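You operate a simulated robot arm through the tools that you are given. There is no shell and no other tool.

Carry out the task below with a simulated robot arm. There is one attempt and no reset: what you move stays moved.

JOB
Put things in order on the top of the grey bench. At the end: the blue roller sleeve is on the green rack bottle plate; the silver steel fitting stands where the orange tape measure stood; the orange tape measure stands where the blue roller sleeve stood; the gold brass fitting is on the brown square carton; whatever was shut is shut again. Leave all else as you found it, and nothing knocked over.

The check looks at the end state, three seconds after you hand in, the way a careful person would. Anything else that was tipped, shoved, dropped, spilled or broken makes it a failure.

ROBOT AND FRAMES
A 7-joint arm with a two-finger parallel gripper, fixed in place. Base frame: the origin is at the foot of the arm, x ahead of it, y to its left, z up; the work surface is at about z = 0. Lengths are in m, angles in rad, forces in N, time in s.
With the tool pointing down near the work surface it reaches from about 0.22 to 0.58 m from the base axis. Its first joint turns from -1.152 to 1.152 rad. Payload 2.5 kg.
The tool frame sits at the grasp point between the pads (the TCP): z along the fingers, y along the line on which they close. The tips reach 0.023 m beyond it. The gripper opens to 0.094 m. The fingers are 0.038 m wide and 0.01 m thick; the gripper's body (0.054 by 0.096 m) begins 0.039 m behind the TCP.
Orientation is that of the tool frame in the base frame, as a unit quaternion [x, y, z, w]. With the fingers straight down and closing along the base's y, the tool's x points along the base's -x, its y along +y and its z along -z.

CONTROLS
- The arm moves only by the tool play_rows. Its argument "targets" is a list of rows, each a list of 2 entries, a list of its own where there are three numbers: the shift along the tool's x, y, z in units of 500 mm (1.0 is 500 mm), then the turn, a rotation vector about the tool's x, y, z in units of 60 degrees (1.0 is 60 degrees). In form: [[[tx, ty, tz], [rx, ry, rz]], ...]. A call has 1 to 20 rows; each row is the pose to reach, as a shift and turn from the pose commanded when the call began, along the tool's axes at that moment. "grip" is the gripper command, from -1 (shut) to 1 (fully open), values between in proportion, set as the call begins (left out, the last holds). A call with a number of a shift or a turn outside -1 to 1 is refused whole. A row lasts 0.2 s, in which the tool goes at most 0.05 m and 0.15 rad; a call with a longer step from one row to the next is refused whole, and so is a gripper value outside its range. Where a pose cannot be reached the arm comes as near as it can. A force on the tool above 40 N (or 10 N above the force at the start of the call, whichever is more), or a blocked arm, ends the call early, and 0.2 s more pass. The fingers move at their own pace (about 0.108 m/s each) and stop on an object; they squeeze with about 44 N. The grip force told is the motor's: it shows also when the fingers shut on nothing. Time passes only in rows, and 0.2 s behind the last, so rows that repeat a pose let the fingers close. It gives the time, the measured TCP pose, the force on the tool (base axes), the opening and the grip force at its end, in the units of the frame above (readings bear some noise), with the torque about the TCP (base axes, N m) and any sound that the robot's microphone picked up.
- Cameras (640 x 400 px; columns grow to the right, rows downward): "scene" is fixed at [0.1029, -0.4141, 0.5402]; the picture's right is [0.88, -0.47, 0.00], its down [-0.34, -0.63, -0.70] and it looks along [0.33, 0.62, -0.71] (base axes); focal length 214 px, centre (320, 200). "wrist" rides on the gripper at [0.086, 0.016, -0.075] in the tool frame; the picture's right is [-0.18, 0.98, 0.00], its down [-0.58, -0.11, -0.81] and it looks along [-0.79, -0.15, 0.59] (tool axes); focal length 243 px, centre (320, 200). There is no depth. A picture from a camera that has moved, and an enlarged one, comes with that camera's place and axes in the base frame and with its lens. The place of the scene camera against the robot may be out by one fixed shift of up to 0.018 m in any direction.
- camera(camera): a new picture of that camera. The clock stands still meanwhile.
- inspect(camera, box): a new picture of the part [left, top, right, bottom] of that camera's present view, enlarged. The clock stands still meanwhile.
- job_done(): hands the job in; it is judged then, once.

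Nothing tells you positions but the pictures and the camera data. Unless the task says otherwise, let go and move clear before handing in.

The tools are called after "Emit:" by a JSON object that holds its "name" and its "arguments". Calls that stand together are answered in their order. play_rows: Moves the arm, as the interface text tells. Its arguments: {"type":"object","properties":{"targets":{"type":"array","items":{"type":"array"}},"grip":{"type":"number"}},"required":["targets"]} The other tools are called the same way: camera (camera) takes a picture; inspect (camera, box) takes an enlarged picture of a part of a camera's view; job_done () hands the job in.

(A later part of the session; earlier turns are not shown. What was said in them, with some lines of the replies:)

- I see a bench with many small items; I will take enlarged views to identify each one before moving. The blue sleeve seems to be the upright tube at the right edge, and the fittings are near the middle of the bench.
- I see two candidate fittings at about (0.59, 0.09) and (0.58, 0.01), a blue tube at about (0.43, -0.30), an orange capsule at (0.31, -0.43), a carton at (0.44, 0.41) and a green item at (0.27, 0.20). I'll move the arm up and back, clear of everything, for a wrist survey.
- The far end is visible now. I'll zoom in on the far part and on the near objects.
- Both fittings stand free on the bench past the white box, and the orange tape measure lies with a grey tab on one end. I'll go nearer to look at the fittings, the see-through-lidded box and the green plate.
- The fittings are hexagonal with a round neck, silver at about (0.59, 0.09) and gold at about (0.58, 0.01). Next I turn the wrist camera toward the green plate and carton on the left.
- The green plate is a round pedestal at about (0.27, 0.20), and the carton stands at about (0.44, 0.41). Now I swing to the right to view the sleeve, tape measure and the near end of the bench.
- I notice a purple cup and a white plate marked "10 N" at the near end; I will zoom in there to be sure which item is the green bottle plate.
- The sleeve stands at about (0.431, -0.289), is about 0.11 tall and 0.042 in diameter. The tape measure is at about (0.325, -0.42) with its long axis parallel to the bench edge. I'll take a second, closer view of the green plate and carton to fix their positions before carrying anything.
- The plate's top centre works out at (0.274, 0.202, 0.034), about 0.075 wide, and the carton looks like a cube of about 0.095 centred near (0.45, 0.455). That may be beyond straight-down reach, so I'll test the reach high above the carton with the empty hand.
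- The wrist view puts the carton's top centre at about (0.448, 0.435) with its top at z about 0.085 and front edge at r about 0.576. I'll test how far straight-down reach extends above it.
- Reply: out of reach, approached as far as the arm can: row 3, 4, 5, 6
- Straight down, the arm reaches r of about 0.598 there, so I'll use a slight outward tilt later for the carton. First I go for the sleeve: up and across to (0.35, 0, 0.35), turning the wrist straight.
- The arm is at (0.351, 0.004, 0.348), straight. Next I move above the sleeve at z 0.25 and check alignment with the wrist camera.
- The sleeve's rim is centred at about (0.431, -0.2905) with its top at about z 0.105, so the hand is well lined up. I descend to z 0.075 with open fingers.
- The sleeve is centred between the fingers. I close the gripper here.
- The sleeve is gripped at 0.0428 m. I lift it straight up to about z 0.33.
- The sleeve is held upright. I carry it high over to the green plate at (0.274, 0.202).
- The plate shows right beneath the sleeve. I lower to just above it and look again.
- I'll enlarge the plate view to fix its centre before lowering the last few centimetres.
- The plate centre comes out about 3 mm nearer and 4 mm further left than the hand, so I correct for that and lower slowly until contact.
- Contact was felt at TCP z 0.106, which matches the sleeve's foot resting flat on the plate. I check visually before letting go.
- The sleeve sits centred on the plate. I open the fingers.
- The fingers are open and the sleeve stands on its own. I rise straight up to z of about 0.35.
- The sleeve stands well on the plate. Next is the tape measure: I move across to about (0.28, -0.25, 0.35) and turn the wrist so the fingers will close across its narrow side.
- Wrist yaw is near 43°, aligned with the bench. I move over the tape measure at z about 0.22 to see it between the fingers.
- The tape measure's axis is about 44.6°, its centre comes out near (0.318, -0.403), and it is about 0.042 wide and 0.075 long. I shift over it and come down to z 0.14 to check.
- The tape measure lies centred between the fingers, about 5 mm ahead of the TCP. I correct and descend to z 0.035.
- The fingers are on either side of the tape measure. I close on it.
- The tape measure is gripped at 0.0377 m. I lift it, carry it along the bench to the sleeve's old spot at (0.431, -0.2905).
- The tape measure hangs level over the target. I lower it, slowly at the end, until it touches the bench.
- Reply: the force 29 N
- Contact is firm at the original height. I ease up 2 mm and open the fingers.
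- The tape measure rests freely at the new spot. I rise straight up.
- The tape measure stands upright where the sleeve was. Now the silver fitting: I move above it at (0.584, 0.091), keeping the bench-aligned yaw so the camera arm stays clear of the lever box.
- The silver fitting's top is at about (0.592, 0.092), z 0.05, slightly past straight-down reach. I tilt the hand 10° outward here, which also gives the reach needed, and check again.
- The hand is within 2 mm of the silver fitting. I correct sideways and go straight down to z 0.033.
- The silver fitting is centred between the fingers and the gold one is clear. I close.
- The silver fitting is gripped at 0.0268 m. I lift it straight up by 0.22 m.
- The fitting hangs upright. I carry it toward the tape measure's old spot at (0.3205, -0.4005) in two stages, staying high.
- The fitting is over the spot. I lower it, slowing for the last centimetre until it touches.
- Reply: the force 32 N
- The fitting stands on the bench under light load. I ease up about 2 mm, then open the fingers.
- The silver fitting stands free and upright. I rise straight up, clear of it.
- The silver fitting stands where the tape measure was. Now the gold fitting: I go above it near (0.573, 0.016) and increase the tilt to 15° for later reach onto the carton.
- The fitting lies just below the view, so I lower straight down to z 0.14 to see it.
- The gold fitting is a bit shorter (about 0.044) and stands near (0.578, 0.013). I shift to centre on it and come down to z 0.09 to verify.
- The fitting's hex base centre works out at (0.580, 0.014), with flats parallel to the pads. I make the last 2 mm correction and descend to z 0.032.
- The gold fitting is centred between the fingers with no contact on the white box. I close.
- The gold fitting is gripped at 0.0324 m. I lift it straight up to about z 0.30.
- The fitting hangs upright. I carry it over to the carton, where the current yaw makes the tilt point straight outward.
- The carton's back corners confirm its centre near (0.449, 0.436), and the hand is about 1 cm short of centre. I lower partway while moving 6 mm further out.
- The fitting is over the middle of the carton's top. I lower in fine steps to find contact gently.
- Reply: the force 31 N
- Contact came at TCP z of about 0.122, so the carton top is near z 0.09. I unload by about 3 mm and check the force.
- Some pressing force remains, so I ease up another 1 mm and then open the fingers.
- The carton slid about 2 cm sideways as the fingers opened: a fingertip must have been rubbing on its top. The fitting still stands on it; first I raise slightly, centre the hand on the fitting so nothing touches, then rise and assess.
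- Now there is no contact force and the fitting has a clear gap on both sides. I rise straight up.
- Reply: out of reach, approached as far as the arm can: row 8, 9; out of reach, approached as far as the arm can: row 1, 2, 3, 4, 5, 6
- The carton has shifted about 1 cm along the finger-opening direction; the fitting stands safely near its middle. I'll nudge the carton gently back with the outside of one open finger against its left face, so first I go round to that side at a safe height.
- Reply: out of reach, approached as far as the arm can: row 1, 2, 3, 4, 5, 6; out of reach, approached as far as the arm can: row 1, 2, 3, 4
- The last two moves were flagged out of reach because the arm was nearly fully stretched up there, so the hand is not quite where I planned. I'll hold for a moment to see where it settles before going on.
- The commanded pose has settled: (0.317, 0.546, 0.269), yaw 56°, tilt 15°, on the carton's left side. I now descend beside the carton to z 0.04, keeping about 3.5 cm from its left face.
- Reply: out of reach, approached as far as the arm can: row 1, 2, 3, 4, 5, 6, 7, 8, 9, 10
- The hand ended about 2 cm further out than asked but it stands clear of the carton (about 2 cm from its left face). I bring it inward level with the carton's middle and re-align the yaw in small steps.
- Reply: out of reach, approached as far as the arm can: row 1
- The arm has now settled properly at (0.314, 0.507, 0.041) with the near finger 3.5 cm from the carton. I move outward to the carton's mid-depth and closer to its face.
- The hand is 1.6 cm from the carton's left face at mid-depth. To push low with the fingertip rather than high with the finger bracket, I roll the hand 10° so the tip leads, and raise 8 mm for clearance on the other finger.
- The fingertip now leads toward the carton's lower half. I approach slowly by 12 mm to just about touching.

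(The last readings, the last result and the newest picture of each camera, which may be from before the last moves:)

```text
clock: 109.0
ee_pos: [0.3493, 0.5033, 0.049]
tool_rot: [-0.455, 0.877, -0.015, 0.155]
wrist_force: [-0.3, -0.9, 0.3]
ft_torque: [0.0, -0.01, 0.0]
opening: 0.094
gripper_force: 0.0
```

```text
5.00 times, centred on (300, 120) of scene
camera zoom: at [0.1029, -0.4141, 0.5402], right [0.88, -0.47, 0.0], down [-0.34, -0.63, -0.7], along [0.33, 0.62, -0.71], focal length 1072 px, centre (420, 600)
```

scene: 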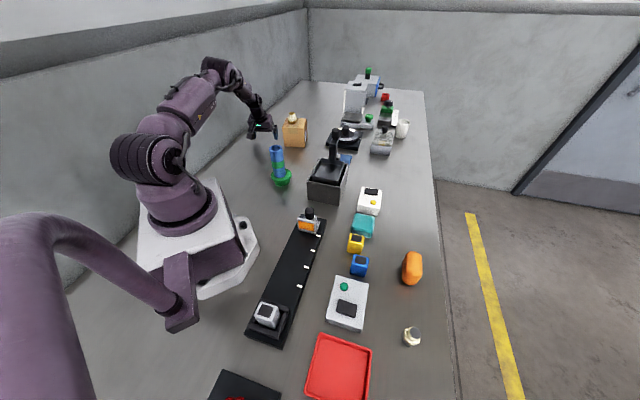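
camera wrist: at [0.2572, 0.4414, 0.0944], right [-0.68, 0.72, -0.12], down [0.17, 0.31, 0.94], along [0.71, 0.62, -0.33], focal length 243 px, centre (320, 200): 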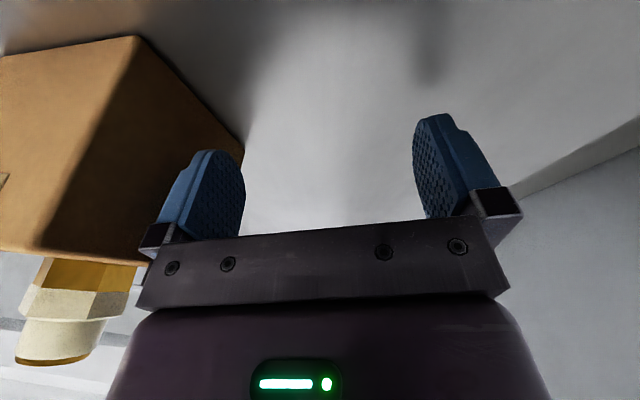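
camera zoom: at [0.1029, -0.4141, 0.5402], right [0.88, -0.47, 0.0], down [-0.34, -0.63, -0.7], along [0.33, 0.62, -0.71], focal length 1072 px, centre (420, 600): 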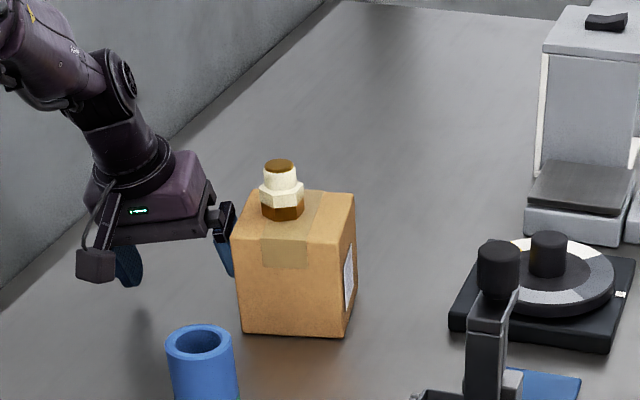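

No movement of the carton yet. I push on by 4 mm slowly.

Emit:
{"name": "play_rows", "arguments": {"targets": [[[0, -0.002, 0.0004], [0, 0, 0]], [[0, -0.004, 0.0007], [0, 0, 0]], [[0, -0.006, 0.001], [0, 0, 0]], [[0, -0.0079, 0.0014], [0, 0, 0]], [[0, -0.0079, 0.0014], [0, 0, 0]]]}}

Emit:
{"name": "inspect", "arguments": {"camera": "scene", "box": [240, 80, 360, 160]}}

Emit:
{"name": "camera", "arguments": {"camera": "wrist"}}

```text
clock: 110.2
ee_pos: [0.3513, 0.5009, 0.048]
tool_rot: [-0.456, 0.876, -0.015, 0.155]
wrist_force: [-0.9, -1.1, 0.0]
ft_torque: [0.02, -0.01, -0.01]
opening: 0.0936
gripper_force: 0.2
```

```text
5.00 times, centred on (300, 120) of scene
camera zoom: at [0.1029, -0.4141, 0.5402], right [0.88, -0.47, 0.0], down [-0.34, -0.63, -0.7], along [0.33, 0.62, -0.71], focal length 1072 px, centre (420, 600)
```

zoom: 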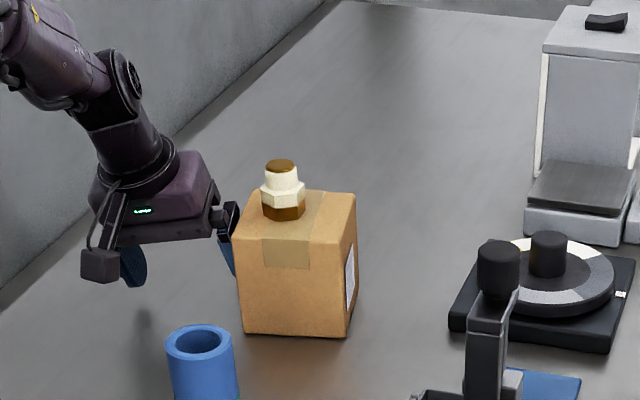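

```text
taken
camera wrist: at [0.2702, 0.4324, 0.0945], right [-0.68, 0.72, -0.12], down [0.17, 0.31, 0.94], along [0.71, 0.62, -0.33], focal length 243 px, centre (320, 200)
```

wrist: 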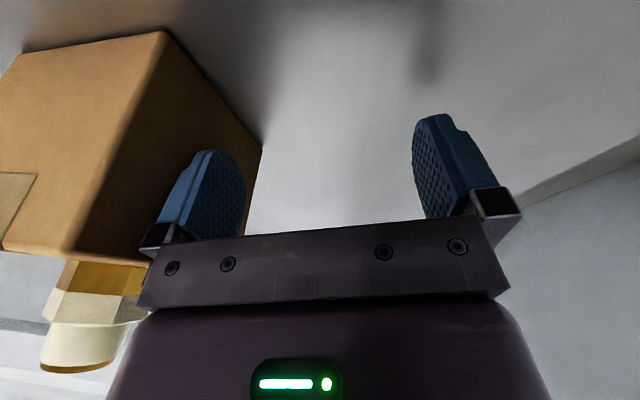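

Contact is made: the carton has just begun to move. I push 6 mm more, slowly.

Emit:
{"name": "play_rows", "arguments": {"targets": [[[0, -0.002, 0.0004], [0, 0, 0]], [[0, -0.004, 0.0007], [0, 0, 0]], [[0, -0.006, 0.001], [0, 0, 0]], [[0, -0.0079, 0.0014], [0, 0, 0]], [[0, -0.0099, 0.0017], [0, 0, 0]], [[0, -0.0118, 0.0021], [0, 0, 0]], [[0, -0.0118, 0.0021], [0, 0, 0]]]}}

Emit:
{"name": "inspect", "arguments": {"camera": "scene", "box": [240, 80, 360, 160]}}

```text
clock: 111.8
ee_pos: [0.3572, 0.4974, 0.0478]
tool_rot: [-0.455, 0.877, -0.015, 0.156]
wrist_force: [-0.5, 1.3, 1.1]
ft_torque: [-0.04, -0.01, 0.01]
opening: 0.0934
gripper_force: 0.1
```

```text
5.00 times, centred on (300, 120) of scene
camera zoom: at [0.1029, -0.4141, 0.5402], right [0.88, -0.47, 0.0], down [-0.34, -0.63, -0.7], along [0.33, 0.62, -0.71], focal length 1072 px, centre (420, 600)
```

zoom: 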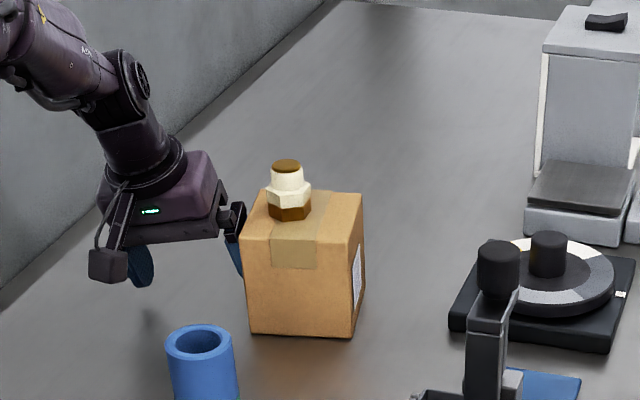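

The carton is now within about 4 mm of where it stood. I push the last 3.5 mm.

Emit:
{"name": "play_rows", "arguments": {"targets": [[[0, -0.002, 0.0004], [0, 0, 0]], [[0, -0.004, 0.0007], [0, 0, 0]], [[0, -0.006, 0.001], [0, 0, 0]], [[0, -0.0071, 0.0012], [0, 0, 0]], [[0, -0.0071, 0.0012], [0, 0, 0]]]}}

Emit:
{"name": "inspect", "arguments": {"camera": "scene", "box": [240, 80, 360, 160]}}

```text
clock: 113.0
ee_pos: [0.3599, 0.4965, 0.0474]
tool_rot: [-0.455, 0.876, -0.015, 0.156]
wrist_force: [-1.2, 1.5, 0.8]
ft_torque: [-0.02, 0.03, -0.03]
opening: 0.0933
gripper_force: 0.1
```

```text
5.00 times, centred on (300, 120) of scene
camera zoom: at [0.1029, -0.4141, 0.5402], right [0.88, -0.47, 0.0], down [-0.34, -0.63, -0.7], along [0.33, 0.62, -0.71], focal length 1072 px, centre (420, 600)
```

zoom: 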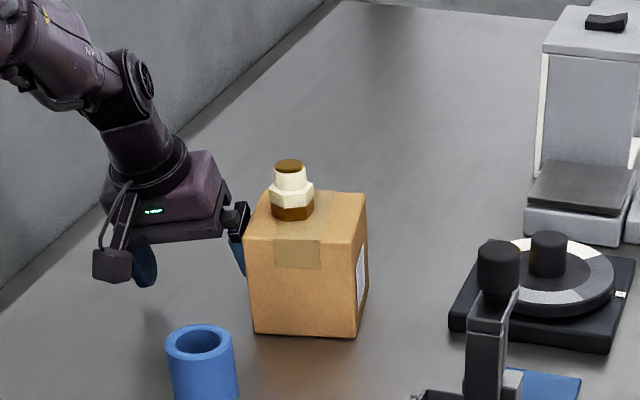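

The carton is back in place to within about 3 mm, with the gold fitting standing on it. I back away sideways 3 cm and then rise.

Emit:
{"name": "play_rows", "arguments": {"targets": [[[0, 0.01, -0.0018], [0, 0, 0]], [[0, 0.03, -0.0053], [0, 0, 0]], [[0, 0.0591, -0.0104], [0, 0, 0]], [[0, 0.0591, -0.0104], [0, 0, 0]]]}}

Emit:
{"name": "play_rows", "arguments": {"targets": [[[-0.0104, -0.0067, -0.038], [0, 0, 0]], [[-0.0233, -0.0151, -0.0856], [0, 0, 0]], [[-0.0362, -0.0235, -0.1332], [0, 0, 0]], [[-0.0492, -0.0319, -0.1807], [0, 0, 0]], [[-0.0621, -0.0402, -0.2283], [0, 0, 0]], [[-0.075, -0.0486, -0.2758], [0, 0, 0]], [[-0.075, -0.0486, -0.2758], [0, 0, 0]]]}}

Emit:
{"name": "inspect", "arguments": {"camera": "scene", "box": [240, 80, 360, 160]}}

```text
clock: 114.0
ee_pos: [0.3358, 0.513, 0.0474]
tool_rot: [-0.456, 0.876, -0.015, 0.155]
wrist_force: [-0.2, 0.4, -0.2]
ft_torque: [0.0, 0.0, 0.02]
opening: 0.0941
gripper_force: 0.0
```

```text
clock: 115.6
ee_pos: [0.3348, 0.5124, 0.194]
tool_rot: [-0.454, 0.877, -0.015, 0.156]
wrist_force: [0.1, -0.5, 0.4]
ft_torque: [0.02, -0.01, 0.01]
opening: 0.0941
gripper_force: 0.1
```

```text
5.00 times, centred on (300, 120) of scene
camera zoom: at [0.1029, -0.4141, 0.5402], right [0.88, -0.47, 0.0], down [-0.34, -0.63, -0.7], along [0.33, 0.62, -0.71], focal length 1072 px, centre (420, 600)
```

zoom: 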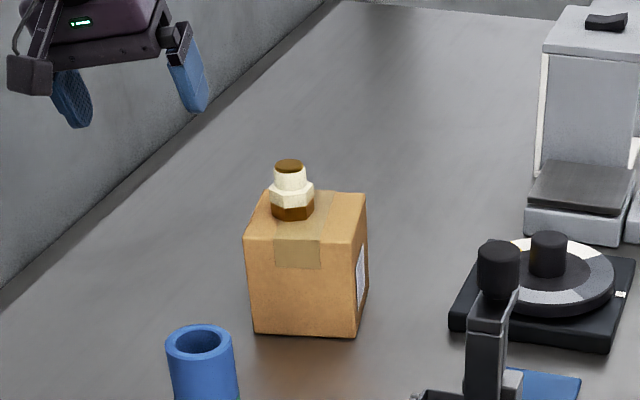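

All four items are in place. I retract the arm inward and up, then straighten the wrist and move to a clear pose for a final check.

Emit:
{"name": "play_rows", "arguments": {"targets": [[[0.03, -0.006, -0.04], [0, 0, 0]], [[0.08, -0.016, -0.09], [0, 0, 0]], [[0.13, -0.026, -0.14], [0, 0, 0]], [[0.18, -0.036, -0.19], [0, 0, 0]], [[0.22, -0.044, -0.235], [0, 0, 0]], [[0.2574, -0.0516, -0.271], [0, 0, 0]], [[0.2574, -0.0516, -0.271], [0, 0, 0]]]}}

Emit:
{"name": "play_rows", "arguments": {"targets": [[[0, 0, 0], [-0.08, 0, 0]], [[0, 0, 0], [-0.1667, 0, 0]], [[0, 0, 0], [-0.1667, 0, 0]]]}}

Emit:
{"name": "play_rows", "arguments": {"targets": [[[0, 0, 0], [0, 0.1, 0]], [[0, 0, 0], [0, 0.2, 0]], [[0, 0, 0], [0, 0.25, 0]], [[0, 0, 0], [0, 0.25, 0]]]}}

Emit:
{"name": "camera", "arguments": {"camera": "scene"}}

Emit:
{"name": "camera", "arguments": {"camera": "wrist"}}

```text
clock: 117.2
ee_pos: [0.2485, 0.3763, 0.2919]
tool_rot: [-0.456, 0.876, -0.015, 0.155]
wrist_force: [-0.1, -0.2, 0.2]
ft_torque: [-0.01, -0.01, -0.01]
opening: 0.0941
gripper_force: 0.0
```

```text
clock: 118.0
ee_pos: [0.2466, 0.3785, 0.2925]
tool_rot: [-0.468, 0.874, 0.063, 0.115]
wrist_force: [1.0, 0.0, 0.3]
ft_torque: [0.01, 0.0, -0.03]
opening: 0.0939
gripper_force: 0.1
```

```text
clock: 119.0
ee_pos: [0.2473, 0.3797, 0.2932]
tool_rot: [-0.472, 0.882, 0.0, -0.001]
wrist_force: [0.0, -0.7, 1.2]
ft_torque: [-0.03, 0.0, 0.02]
opening: 0.0937
gripper_force: 0.1
```

```text
taken
```

scene: 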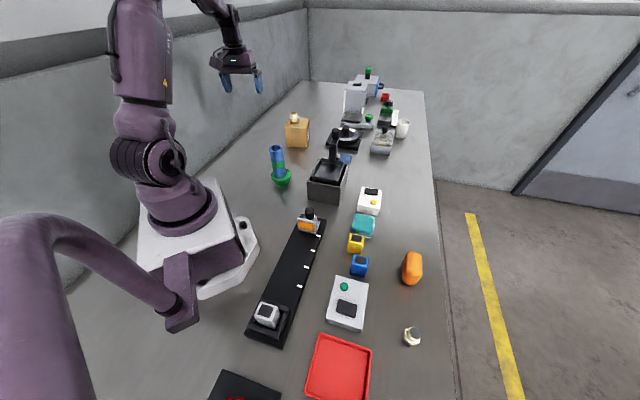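

```text
taken
camera wrist: at [0.1851, 0.3153, 0.3682], right [-0.72, 0.7, 0.0], down [0.41, 0.42, 0.81], along [0.56, 0.58, -0.59], focal length 243 px, centre (320, 200)
```

wrist: 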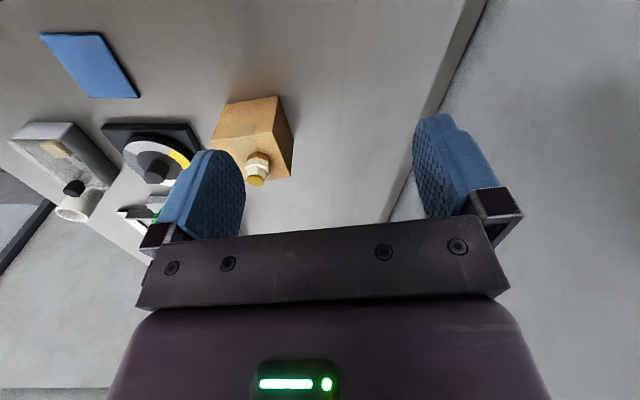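

The hand is clear. I take close looks at every region and compare with the first pictures.

Emit:
{"name": "inspect", "arguments": {"camera": "scene", "box": [260, 60, 440, 172]}}

Emit:
{"name": "inspect", "arguments": {"camera": "scene", "box": [260, 150, 460, 275]}}

Emit:
{"name": "inspect", "arguments": {"camera": "scene", "box": [200, 250, 440, 400]}}

Emit:
{"name": "inspect", "arguments": {"camera": "scene", "box": [320, 60, 440, 135]}}

```text
3.56 times, centred on (350, 116) of scene
camera zoom: at [0.1029, -0.4141, 0.5402], right [0.88, -0.47, 0.0], down [-0.34, -0.63, -0.7], along [0.33, 0.62, -0.71], focal length 763 px, centre (213, 499)
```

zoom: 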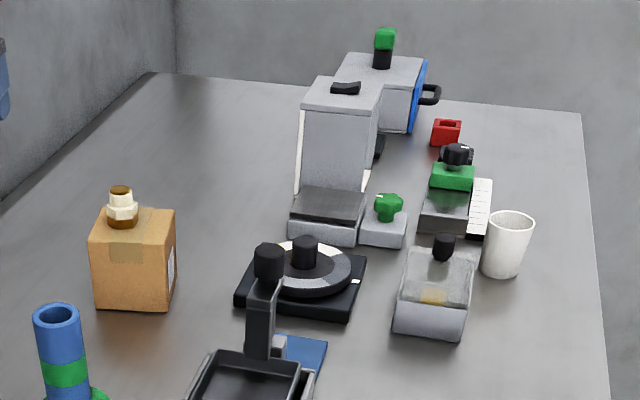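

```text
3.20 times, centred on (360, 212) of scene
camera zoom: at [0.1029, -0.4141, 0.5402], right [0.88, -0.47, 0.0], down [-0.34, -0.63, -0.7], along [0.33, 0.62, -0.71], focal length 686 px, centre (192, 160)
```

zoom: 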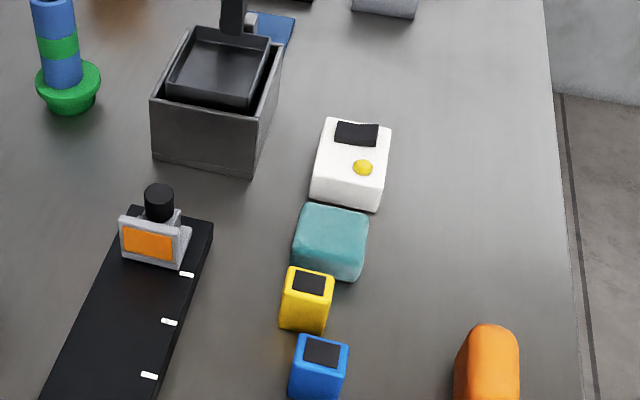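

```text
2.67 times, centred on (320, 325) of scene
camera zoom: at [0.1029, -0.4141, 0.5402], right [0.88, -0.47, 0.0], down [-0.34, -0.63, -0.7], along [0.33, 0.62, -0.71], focal length 572 px, centre (320, -133)
```

zoom: 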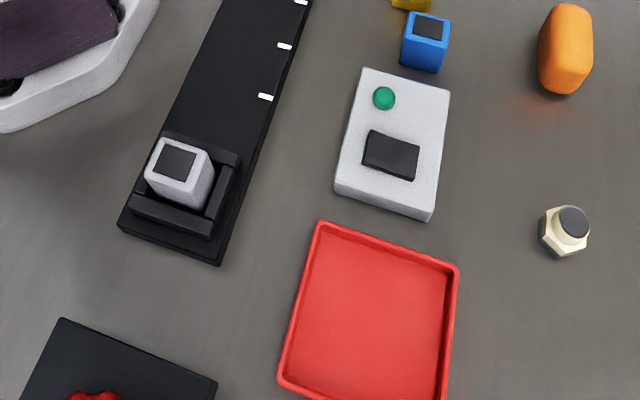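

```text
5.33 times, centred on (380, 98) of scene
camera zoom: at [0.1029, -0.4141, 0.5402], right [0.88, -0.47, 0.0], down [-0.34, -0.63, -0.7], along [0.33, 0.62, -0.71], focal length 1144 px, centre (0, 747)
```

zoom: 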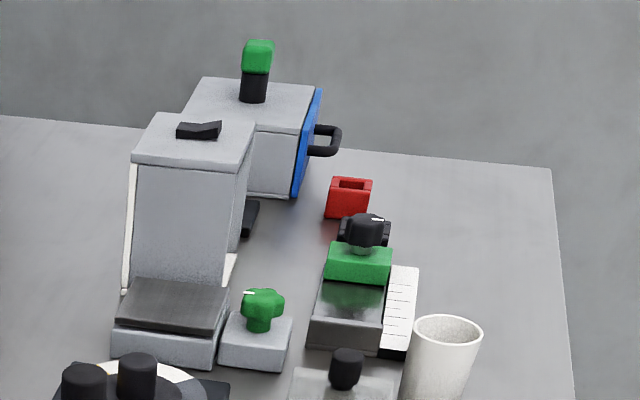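

Every other item looks the same as in the first pictures. The blue sleeve is on the green plate, and the tape measure stands where the sleeve was. The silver fitting stands where the tape measure was. The gold fitting is on the carton, which I nudged back to within about 3 mm of its original spot. Nothing was opened, the hand is clear and empty, so I hand the job in.

Emit:
{"name": "job_done", "arguments": {}}

```text
The job is handed in.
```

I've handed the job in, and in the last pictures all four items are where you asked, upright, with the arm clear and empty.

- **Blue roller sleeve:** it stands on the round green plate. That was the only green plate within reach, so I took it to be the "green rack bottle plate".
- **Orange tape measure:** it stands where the sleeve was.
- **Silver steel fitting:** it stands where the tape measure was.
- **Gold brass fitting:** it is on top of the brown carton, about 1 cm off centre.

**Carton moved:** a finger dragged the carton about 1 cm when I let go of the gold fitting. I pushed it back, and it now sits within about 3 mm of its original spot. The gold fitting stayed upright on it throughout.

I opened nothing, so nothing needed shutting. Everything else on the bench looks the same as in the first pictures.
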